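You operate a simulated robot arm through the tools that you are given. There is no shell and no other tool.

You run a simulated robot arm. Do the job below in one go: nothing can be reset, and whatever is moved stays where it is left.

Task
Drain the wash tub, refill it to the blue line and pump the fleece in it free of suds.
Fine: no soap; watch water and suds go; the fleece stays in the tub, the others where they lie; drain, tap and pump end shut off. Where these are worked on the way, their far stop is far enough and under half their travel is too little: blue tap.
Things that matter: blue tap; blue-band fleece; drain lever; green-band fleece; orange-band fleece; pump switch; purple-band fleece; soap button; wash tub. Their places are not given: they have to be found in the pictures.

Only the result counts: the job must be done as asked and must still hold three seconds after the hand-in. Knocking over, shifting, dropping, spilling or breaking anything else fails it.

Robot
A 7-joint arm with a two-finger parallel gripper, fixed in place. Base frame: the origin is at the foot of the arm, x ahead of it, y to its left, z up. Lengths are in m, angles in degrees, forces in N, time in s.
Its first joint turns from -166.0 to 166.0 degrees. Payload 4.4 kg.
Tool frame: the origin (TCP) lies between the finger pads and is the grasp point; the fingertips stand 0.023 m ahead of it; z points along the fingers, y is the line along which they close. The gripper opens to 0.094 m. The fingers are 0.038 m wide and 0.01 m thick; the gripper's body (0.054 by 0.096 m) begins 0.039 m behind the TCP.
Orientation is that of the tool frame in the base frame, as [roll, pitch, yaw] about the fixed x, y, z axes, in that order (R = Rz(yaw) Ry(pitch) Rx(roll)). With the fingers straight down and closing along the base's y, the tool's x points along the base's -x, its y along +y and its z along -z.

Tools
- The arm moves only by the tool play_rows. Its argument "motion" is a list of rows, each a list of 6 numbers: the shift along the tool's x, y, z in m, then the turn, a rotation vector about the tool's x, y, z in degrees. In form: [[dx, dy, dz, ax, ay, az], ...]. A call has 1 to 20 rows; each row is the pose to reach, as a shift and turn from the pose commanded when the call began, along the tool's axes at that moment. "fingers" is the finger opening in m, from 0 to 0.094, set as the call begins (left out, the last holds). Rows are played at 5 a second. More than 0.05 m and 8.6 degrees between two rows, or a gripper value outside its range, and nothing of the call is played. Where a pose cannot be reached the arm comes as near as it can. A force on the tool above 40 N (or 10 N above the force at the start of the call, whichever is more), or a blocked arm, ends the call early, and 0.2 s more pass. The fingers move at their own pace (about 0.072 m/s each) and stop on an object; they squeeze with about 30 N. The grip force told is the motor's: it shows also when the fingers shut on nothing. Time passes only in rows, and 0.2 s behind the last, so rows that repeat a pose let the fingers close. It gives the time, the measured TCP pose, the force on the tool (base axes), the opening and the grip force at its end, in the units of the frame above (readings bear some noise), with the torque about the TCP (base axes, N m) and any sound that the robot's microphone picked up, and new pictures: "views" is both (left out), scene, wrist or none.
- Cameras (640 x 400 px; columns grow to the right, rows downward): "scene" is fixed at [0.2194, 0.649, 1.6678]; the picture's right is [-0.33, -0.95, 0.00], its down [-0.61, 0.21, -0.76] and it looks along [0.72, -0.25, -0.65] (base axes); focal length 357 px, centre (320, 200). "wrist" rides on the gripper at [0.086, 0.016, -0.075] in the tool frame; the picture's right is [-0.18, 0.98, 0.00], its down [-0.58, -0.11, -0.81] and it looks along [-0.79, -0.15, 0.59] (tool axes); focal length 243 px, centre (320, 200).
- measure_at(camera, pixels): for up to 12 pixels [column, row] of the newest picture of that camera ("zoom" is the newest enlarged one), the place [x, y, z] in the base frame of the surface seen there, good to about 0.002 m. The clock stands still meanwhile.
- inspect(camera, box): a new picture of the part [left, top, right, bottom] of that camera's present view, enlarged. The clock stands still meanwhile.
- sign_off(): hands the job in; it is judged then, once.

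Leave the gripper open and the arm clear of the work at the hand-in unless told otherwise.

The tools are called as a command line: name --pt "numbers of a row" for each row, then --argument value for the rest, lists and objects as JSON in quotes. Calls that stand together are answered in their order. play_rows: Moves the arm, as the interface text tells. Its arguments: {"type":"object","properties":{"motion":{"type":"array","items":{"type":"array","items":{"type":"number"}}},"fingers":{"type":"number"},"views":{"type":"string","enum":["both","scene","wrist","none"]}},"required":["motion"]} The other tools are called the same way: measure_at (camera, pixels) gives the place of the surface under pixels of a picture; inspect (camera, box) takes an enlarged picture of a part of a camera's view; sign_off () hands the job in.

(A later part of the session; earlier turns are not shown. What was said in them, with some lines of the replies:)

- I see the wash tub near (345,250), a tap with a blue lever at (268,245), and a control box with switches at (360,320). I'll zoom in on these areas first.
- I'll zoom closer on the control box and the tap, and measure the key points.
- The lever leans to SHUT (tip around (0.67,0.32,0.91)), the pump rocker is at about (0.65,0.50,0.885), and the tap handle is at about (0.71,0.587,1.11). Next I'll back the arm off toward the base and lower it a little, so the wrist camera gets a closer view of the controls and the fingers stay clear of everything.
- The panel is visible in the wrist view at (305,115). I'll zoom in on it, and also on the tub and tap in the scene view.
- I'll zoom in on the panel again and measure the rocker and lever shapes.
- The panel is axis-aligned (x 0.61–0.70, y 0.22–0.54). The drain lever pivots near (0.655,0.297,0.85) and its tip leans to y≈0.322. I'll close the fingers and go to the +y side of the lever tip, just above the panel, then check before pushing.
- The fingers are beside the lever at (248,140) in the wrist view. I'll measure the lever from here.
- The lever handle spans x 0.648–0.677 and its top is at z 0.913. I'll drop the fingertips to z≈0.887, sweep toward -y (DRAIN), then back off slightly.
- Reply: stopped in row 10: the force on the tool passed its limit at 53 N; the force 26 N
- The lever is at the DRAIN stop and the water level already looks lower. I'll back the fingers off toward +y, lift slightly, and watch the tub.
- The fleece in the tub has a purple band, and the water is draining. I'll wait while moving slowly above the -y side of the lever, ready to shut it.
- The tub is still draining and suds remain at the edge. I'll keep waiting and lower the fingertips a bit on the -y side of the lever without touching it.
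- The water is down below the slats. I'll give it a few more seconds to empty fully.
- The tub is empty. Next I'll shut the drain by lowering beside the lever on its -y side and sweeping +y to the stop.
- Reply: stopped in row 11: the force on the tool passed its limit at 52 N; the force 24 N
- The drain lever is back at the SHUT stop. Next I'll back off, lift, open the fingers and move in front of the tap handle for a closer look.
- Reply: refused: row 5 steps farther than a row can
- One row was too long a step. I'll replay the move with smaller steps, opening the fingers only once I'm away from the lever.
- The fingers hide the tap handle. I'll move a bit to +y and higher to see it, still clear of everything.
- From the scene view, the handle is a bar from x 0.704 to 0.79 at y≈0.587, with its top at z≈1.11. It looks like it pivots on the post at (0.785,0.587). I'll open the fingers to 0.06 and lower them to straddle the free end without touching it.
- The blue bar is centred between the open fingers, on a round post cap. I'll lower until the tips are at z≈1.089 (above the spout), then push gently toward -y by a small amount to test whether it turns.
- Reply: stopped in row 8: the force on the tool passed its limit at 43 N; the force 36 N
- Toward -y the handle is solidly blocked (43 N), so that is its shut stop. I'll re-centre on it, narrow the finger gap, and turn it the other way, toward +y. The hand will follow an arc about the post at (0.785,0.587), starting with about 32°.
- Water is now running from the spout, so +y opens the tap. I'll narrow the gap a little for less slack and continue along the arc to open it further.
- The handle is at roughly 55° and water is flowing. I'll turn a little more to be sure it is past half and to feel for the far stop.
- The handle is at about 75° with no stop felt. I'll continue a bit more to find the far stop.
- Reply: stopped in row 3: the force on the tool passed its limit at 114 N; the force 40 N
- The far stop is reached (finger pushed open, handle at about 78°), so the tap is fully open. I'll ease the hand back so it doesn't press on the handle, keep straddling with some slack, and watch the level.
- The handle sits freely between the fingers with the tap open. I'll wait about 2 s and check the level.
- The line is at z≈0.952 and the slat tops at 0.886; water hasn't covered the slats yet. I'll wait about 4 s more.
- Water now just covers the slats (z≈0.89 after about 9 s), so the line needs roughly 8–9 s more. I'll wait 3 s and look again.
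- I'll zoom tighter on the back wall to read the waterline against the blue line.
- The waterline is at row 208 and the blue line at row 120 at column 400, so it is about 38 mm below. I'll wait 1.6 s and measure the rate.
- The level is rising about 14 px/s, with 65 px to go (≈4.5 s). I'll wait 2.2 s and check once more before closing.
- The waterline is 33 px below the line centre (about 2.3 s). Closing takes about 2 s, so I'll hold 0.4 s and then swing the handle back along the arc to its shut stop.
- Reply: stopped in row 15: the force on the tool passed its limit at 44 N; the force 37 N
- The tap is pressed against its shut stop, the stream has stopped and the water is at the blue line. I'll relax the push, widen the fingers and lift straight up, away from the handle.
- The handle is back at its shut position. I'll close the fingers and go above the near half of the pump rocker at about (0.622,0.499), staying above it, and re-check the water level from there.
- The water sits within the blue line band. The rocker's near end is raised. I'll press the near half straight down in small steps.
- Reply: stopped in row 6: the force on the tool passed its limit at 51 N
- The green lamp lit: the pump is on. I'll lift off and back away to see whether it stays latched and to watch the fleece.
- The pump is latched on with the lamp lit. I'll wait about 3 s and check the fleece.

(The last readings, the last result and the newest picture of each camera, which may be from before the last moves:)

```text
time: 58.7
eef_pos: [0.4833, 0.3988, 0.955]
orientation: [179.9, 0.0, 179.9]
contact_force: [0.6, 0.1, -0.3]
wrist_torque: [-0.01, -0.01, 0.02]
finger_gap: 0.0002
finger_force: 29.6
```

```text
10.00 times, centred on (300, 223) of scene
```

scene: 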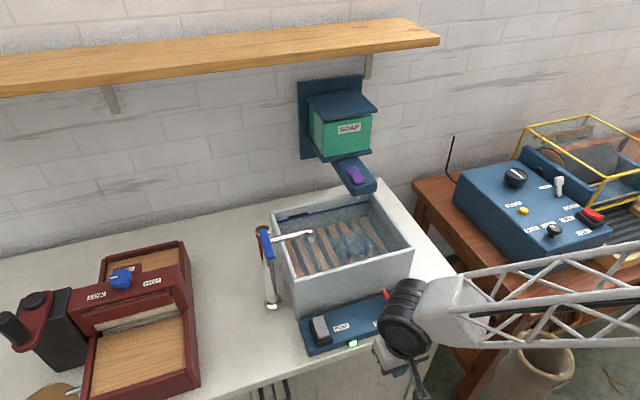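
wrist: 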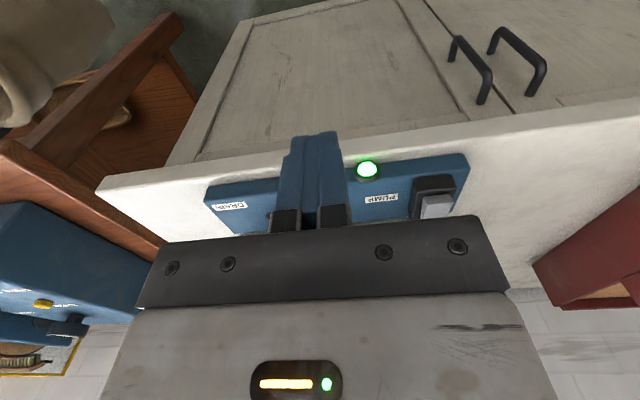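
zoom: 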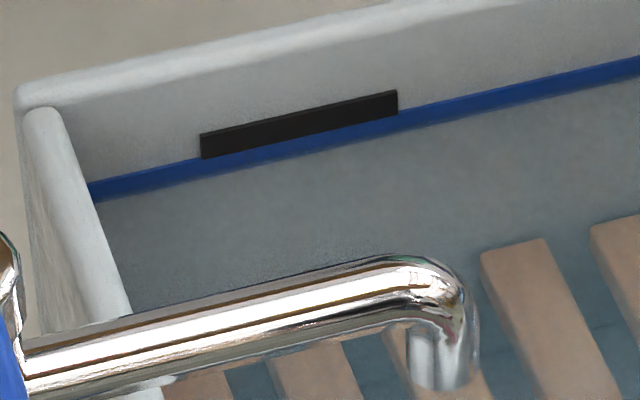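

Some suds still show on the fleece, and the level is holding at the line. I'll wait 4 s more.

play_rows --pt "0 0 0 0 0 0" --pt "0 0 0 0 0 0" --pt "0 0 0 0 0 0" --pt "0 0 0 0 0 0" --pt "0 0 0 0 0 0" --pt "0 0 0 0 0 0" --pt "0 0 0 0 0 0" --pt "0 0 0 0 0 0" --pt "0 0 0 0 0 0" --pt "0 0 0 0 0 0" --pt "0 0 0 0 0 0" --pt "0 0 0 0 0 0" --pt "0 0 0 0 0 0" --pt "0 0 0 0 0 0" --pt "0 0 0 0 0 0" --pt "0 0 0 0 0 0" --pt "0 0 0 0 0 0" --pt "0 0 0 0 0 0" --pt "0 0 0 0 0 0" --views "scene"

inspect --camera "scene" --box '[300, 210, 420, 290]'

inspect --camera "scene" --box '[240, 190, 440, 360]'

```text
time: 62.7
eef_pos: [0.4822, 0.3988, 0.9563]
orientation: [179.9, 0.0, 179.9]
contact_force: [-0.3, 0.2, -0.1]
wrist_torque: [-0.02, 0.01, -0.01]
finger_gap: 0.0001
finger_force: 29.6
```

scene: 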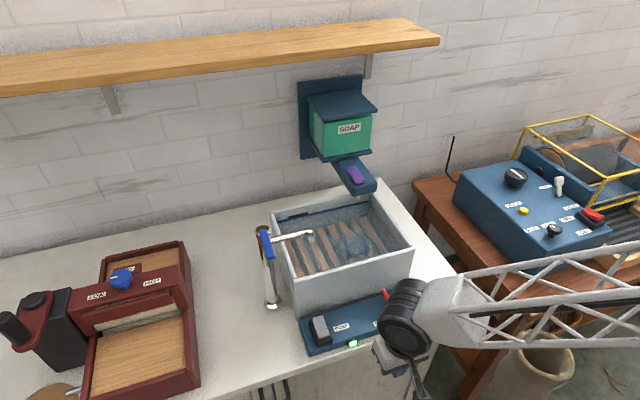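

```text
5.00 times, centred on (360, 250) of scene
```

zoom: 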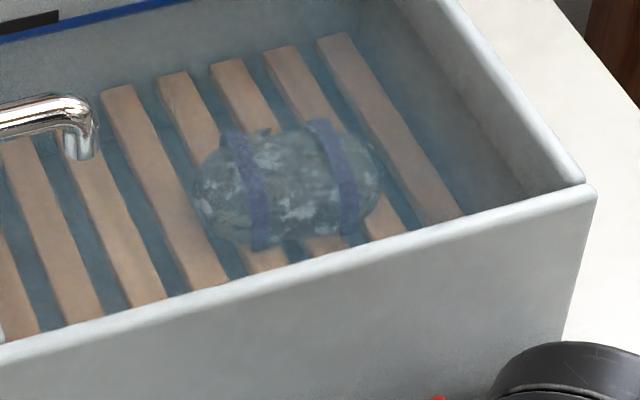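

```text
2.35 times, centred on (340, 275) of scene
```

zoom: 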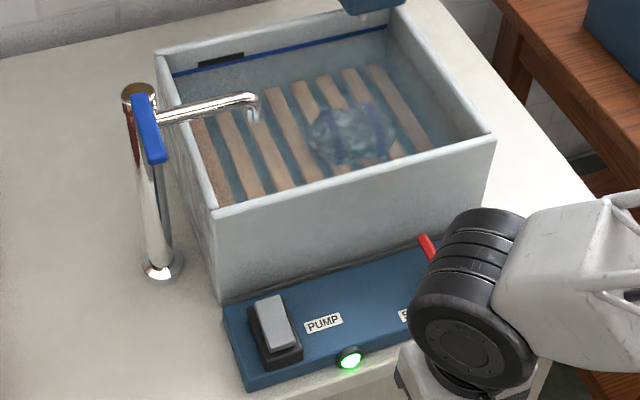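

The suds on the fleece are shrinking. I'll keep pumping for another 4 s.

play_rows --pt "0 0 0 0 0 0" --pt "0 0 0 0 0 0" --pt "0 0 0 0 0 0" --pt "0 0 0 0 0 0" --pt "0 0 0 0 0 0" --pt "0 0 0 0 0 0" --pt "0 0 0 0 0 0" --pt "0 0 0 0 0 0" --pt "0 0 0 0 0 0" --pt "0 0 0 0 0 0" --pt "0 0 0 0 0 0" --pt "0 0 0 0 0 0" --pt "0 0 0 0 0 0" --pt "0 0 0 0 0 0" --pt "0 0 0 0 0 0" --pt "0 0 0 0 0 0" --pt "0 0 0 0 0 0" --pt "0 0 0 0 0 0" --pt "0 0 0 0 0 0" --views "none"

inspect --camera "scene" --box '[300, 210, 420, 290]'

```text
time: 66.7
eef_pos: [0.4816, 0.3983, 0.9551]
orientation: [179.8, 0.0, 179.9]
contact_force: [0.0, -0.3, -0.8]
wrist_torque: [-0.03, 0.02, 0.0]
finger_gap: 0.0
finger_force: 29.7
```

```text
5.00 times, centred on (360, 250) of scene
```

zoom: 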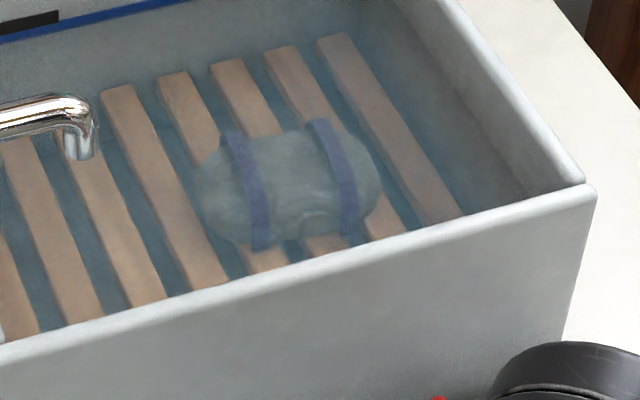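

The fleece now looks free of suds. I'll move above the rocker's raised far half at about (0.668,0.499) to switch the pump off.

play_rows --pt "-0.01 0.03 -0.02 0 0 0" --pt "-0.03 0.06 -0.03 0 0 0" --pt "-0.06 0.085 -0.03 0 0 0" --pt "-0.09 0.1005 -0.03 0 0 0" --pt "-0.125 0.1005 -0.03 0 0 0" --pt "-0.155 0.1005 -0.02 0 0 0" --pt "-0.175 0.1005 -0.01 0 0 0" --pt "-0.186 0.1005 0.0 0 0 0" --pt "-0.186 0.1005 0.01 0 0 0" --pt "-0.186 0.1005 0.01 0 0 0"

inspect --camera "wrist" --box '[200, 0, 440, 240]'

inspect --camera "scene" --box '[260, 190, 420, 350]'

```text
time: 68.9
eef_pos: [0.6696, 0.4995, 0.9446]
orientation: [179.7, 0.0, 180.0]
contact_force: [0.9, 0.1, 0.3]
wrist_torque: [0.01, 0.01, 0.0]
finger_gap: 0.0001
finger_force: 30.0
```

scene: 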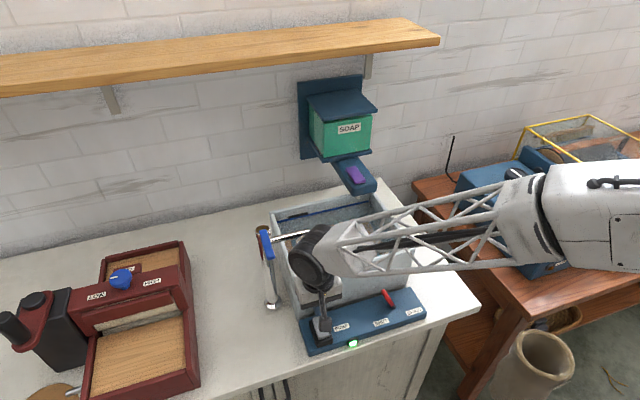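
wrist: 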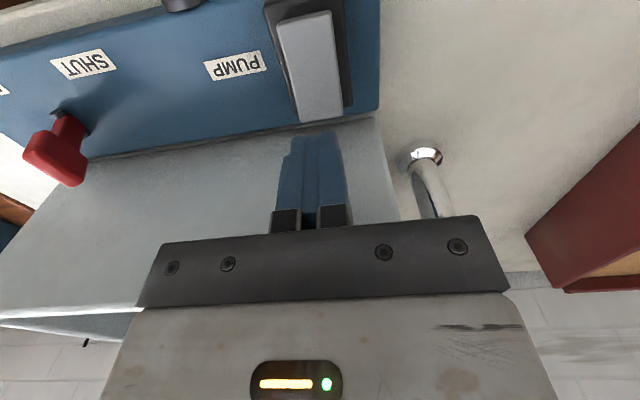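

```text
1.67 times, centred on (320, 120) of wrist
```

zoom: 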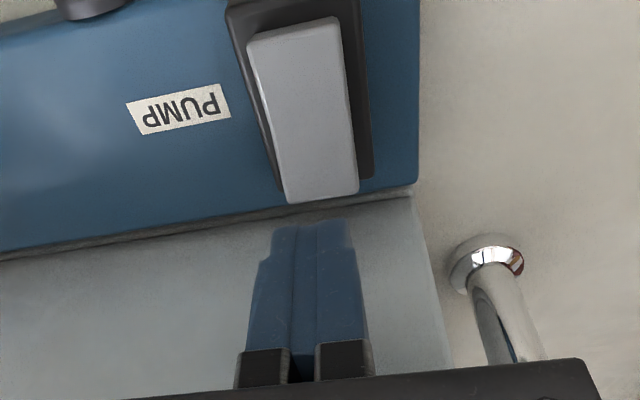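

```text
2.50 times, centred on (340, 270) of scene
```

zoom: 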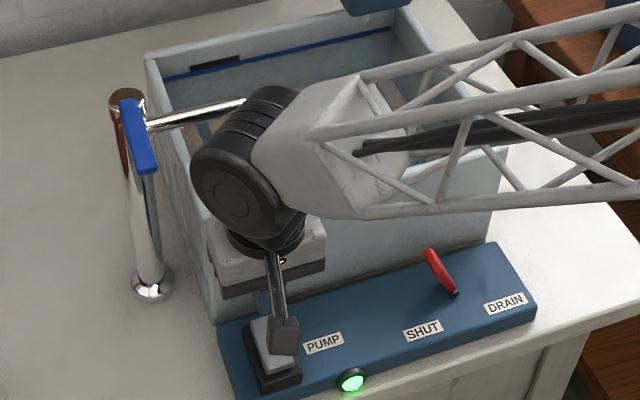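

Measure the rocker's far and near ends before pressing.

measure_at --camera "wrist" --pixels '[[303, 22], [310, 45], [315, 70], [318, 95], [320, 112], [320, 125], [340, 190]]'

```text
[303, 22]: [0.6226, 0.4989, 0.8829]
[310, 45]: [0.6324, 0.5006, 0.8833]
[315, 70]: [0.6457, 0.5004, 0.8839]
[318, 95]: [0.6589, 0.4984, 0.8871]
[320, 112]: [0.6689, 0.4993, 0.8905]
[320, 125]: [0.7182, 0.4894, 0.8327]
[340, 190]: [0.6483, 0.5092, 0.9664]
```

The far half is raised now (z≈0.89 at x 0.669). I'll press it straight down in small steps.

play_rows --pt "0 0 0.015 0 0 0" --pt "0 0 0.027 0 0 0" --pt "0 0 0.032 0 0 0" --pt "0 0 0.036 0 0 0" --pt "0 0 0.04 0 0 0" --pt "0 0 0.044 0 0 0" --pt "0 0 0.047 0 0 0"

inspect --camera "scene" --box '[260, 190, 440, 350]'

```text
time: 70.3
eef_pos: [0.6692, 0.5003, 0.9057]
orientation: [179.5, 0.2, 179.9]
contact_force: [-6.0, -1.8, 10.3]
wrist_torque: [-0.13, 0.05, -0.05]
finger_gap: 0.0
finger_force: 30.0
stopped in row 7: the force on the tool passed its limit at 47 N (the readings are from after the stop); the commanded pose is now the measured one
```

scene: 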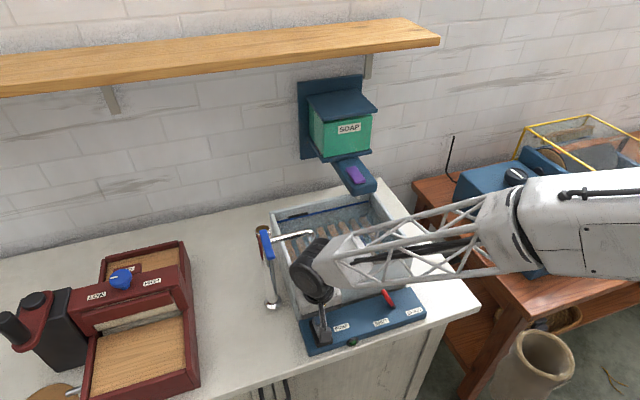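
wrist: 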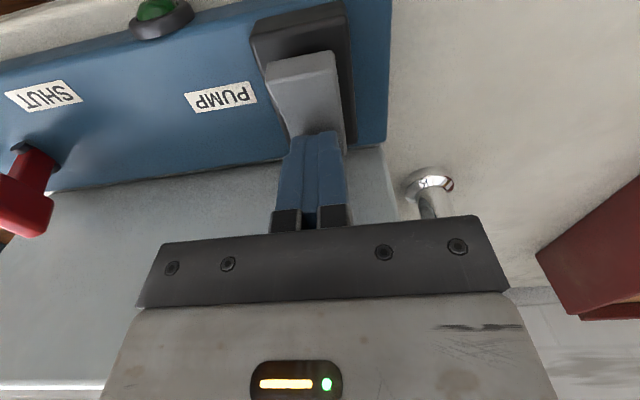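

```text
2.50 times, centred on (350, 270) of scene
```

zoom: 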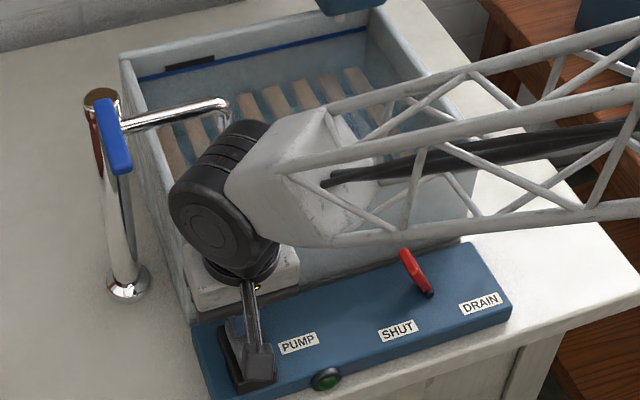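

The lamp is dark, so the pump is off. I'll lift straight up, back away toward the robot, open the gripper and check everything.

play_rows --pt "0 0 -0.03 0 0 0" --pt "0.005 0 -0.07 0 0 0" --pt "0.03 0 -0.1 0 0 0" --pt "0.07 -0.02 -0.11 0 0 0" --pt "0.11 -0.05 -0.11 0 0 0" --pt "0.15 -0.08 -0.11 0 0 0" --pt "0.18 -0.12 -0.11 0 0 0" --pt "0.2 -0.16 -0.11 0 0 0" --pt "0.22 -0.2 -0.11 0 0 0" --pt "0.22 -0.24 -0.11 0 0 0" --pt "0.22 -0.26 -0.11 0 0 0" --pt "0.22 -0.26 -0.11 0 0 0"

inspect --camera "scene" --box '[240, 190, 440, 360]'

inspect --camera "scene" --box '[268, 203, 332, 243]'

inspect --camera "scene" --box '[300, 210, 420, 290]'

```text
time: 72.9
eef_pos: [0.4471, 0.2411, 1.0129]
orientation: [179.7, 0.1, 179.8]
contact_force: [-0.6, 0.3, -0.5]
wrist_torque: [0.0, -0.02, -0.01]
finger_gap: 0.0
finger_force: 30.4
```

scene: 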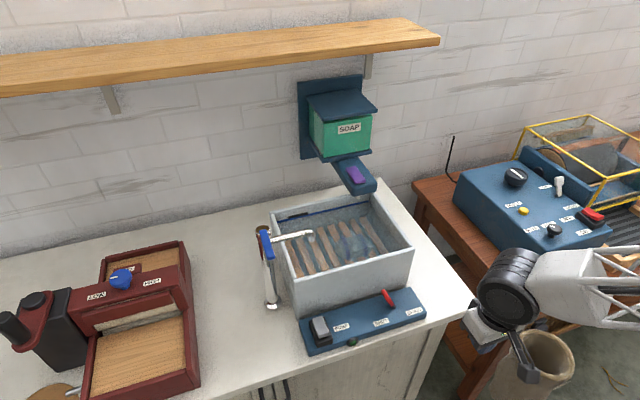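
wrist: 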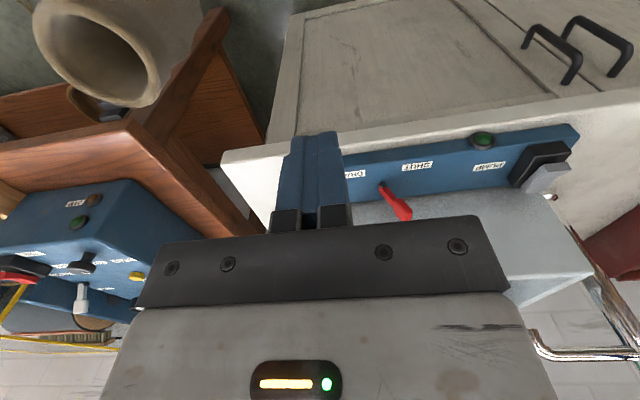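

```text
2.35 times, centred on (340, 275) of scene
```

zoom: 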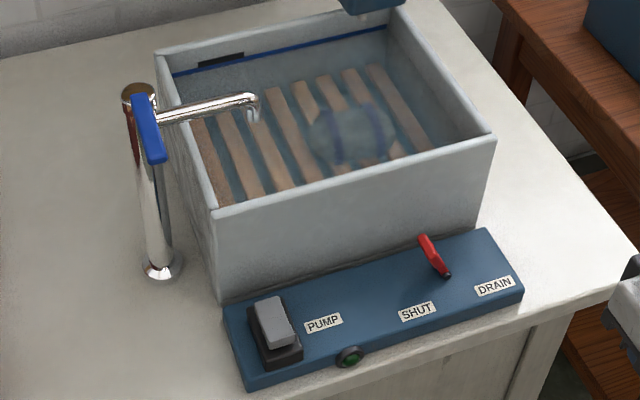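

```text
10.00 times, centred on (300, 223) of scene
```

zoom: 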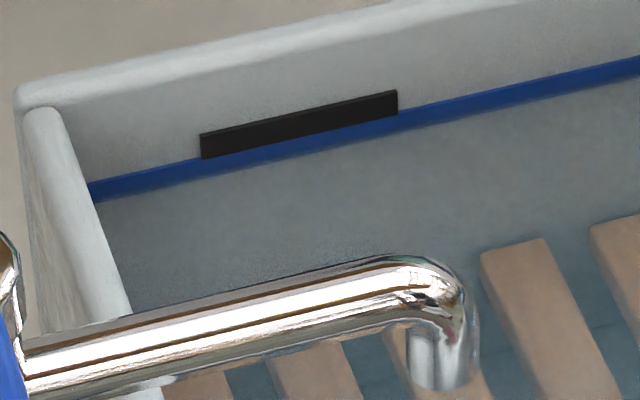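

```text
5.00 times, centred on (360, 250) of scene
```

zoom: 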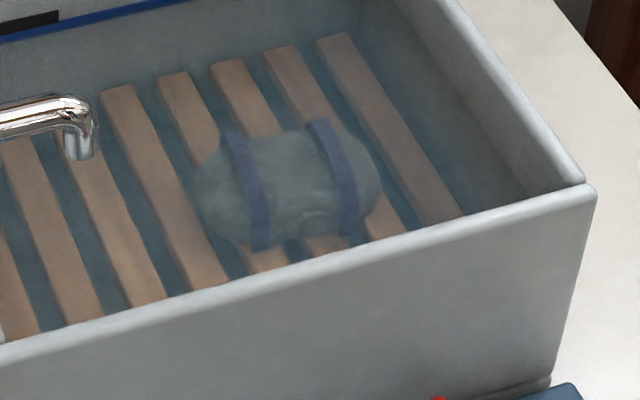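

The fleece is clean, the pump is off, and the drain is shut. I'll read the water level more precisely against the blue line.

inspect --camera "scene" --box '[306, 202, 338, 222]'

inspect --camera "scene" --box '[336, 192, 384, 222]'

```text
16.00 times, centred on (322, 212) of scene
```

zoom: 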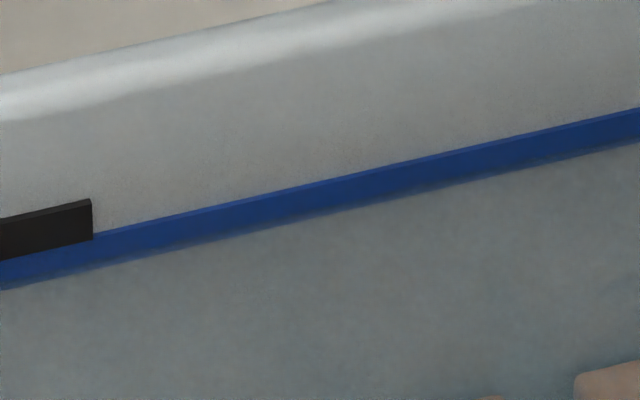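

```text
13.33 times, centred on (360, 207) of scene
```

zoom: 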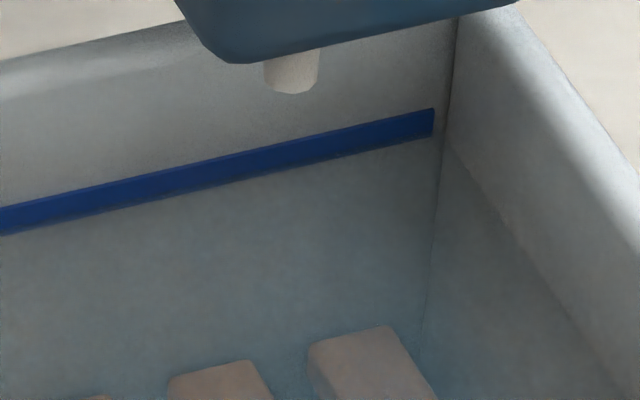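

The waterline lies inside the blue band. I'll open the gripper, lift the arm a bit more clear, and confirm the tap handle position and that the level holds.

play_rows --pt "0.02 -0.02 -0.03 0 0 0" --pt "0.04 -0.04 -0.06 0 0 0" --pt "0.05 -0.05 -0.09 0 0 0" --pt "0.05 -0.05 -0.1 0 0 0" --pt "0.05 -0.05 -0.1 0 0 0" --pt "0.05 -0.05 -0.1 0 0 0" --pt "0.05 -0.05 -0.1 0 0 0" --pt "0.05 -0.05 -0.1 0 0 0" --fingers 0.094

measure_at --camera "scene" --pixels '[[260, 232], [262, 236], [265, 242], [268, 250], [271, 256], [273, 257], [268, 257], [383, 291], [388, 298], [324, 334], [316, 318]]'

inspect --camera "scene" --box '[306, 202, 338, 222]'

inspect --camera "scene" --box '[240, 190, 440, 360]'

```text
time: 74.7
eef_pos: [0.397, 0.1882, 1.1132]
orientation: [179.7, 0.1, 180.0]
contact_force: [0.1, -0.4, 0.0]
wrist_torque: [0.0, 0.02, 0.0]
finger_gap: 0.0941
finger_force: 0.1
```

scene: 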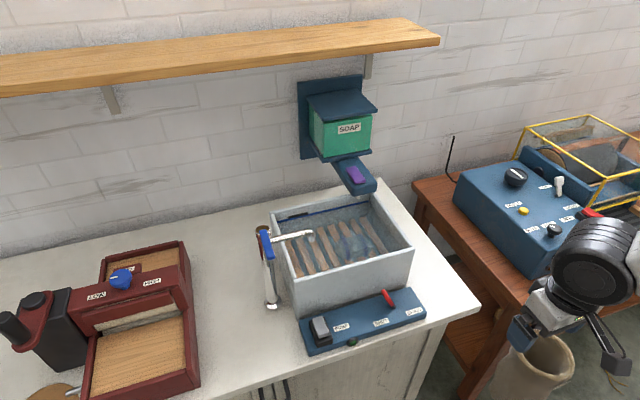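
wrist: 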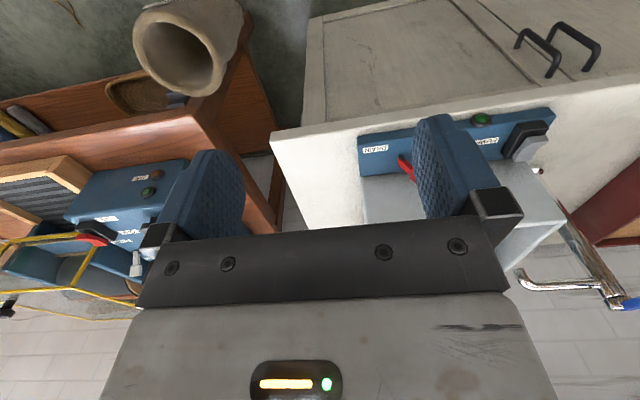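

```text
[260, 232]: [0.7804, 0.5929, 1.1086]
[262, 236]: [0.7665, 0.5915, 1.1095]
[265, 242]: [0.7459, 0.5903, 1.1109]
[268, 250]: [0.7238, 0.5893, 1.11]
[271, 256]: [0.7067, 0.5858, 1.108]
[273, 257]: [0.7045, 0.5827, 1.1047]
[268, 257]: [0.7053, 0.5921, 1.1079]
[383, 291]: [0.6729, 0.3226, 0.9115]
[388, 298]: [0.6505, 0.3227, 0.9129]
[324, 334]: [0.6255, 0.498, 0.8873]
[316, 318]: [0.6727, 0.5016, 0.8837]
```

```text
16.00 times, centred on (322, 212) of scene
```

zoom: 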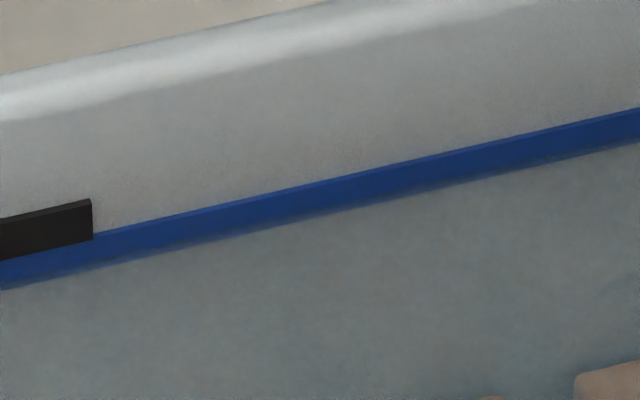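

```text
2.35 times, centred on (340, 275) of scene
```

zoom: 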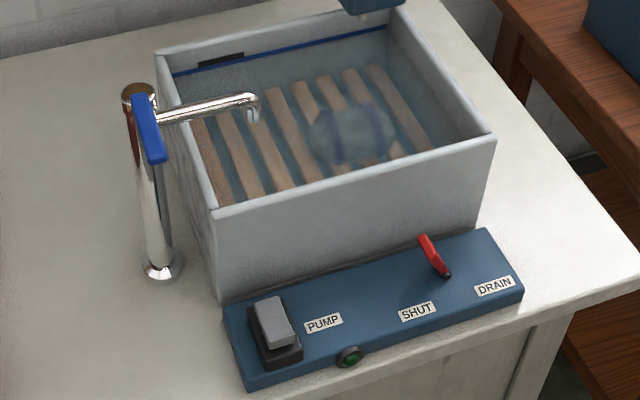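

Everything checks out:
- **Controls:** The tap handle, drain lever and pump rocker all measure at their starting shut positions, and the pump lamp is dark.
- **Water:** The level is steady in the blue line band.
- **Fleece:** The purple-band fleece is in the tub and free of suds.
- **Arm:** The gripper is open and the arm is clear.

I'll hand it in.

sign_off

```text
The job is handed in.
```

The wash tub was drained and refilled to the blue line, and the purple-band fleece in it was pumped free of suds. I handed the job in.

- **Water:** it sits within the blue band, slightly below its middle, and held steady after the tap was shut.
- **Fleece:** it stayed in the tub, and no suds showed on it or in the water at the last check.
- **Controls:** the drain lever, blue tap and pump switch all read at their starting shut positions, and the pump lamp is off. I opened the tap to its far stop for the refill.
- **Soap and other fleeces:** I never touched the soap button. I did not pick out the blue-, green- or orange-band fleeces in the pictures, but all contact was with the drain lever, the tap and the pump switch.

The gripper is open and the arm is clear of the tub.
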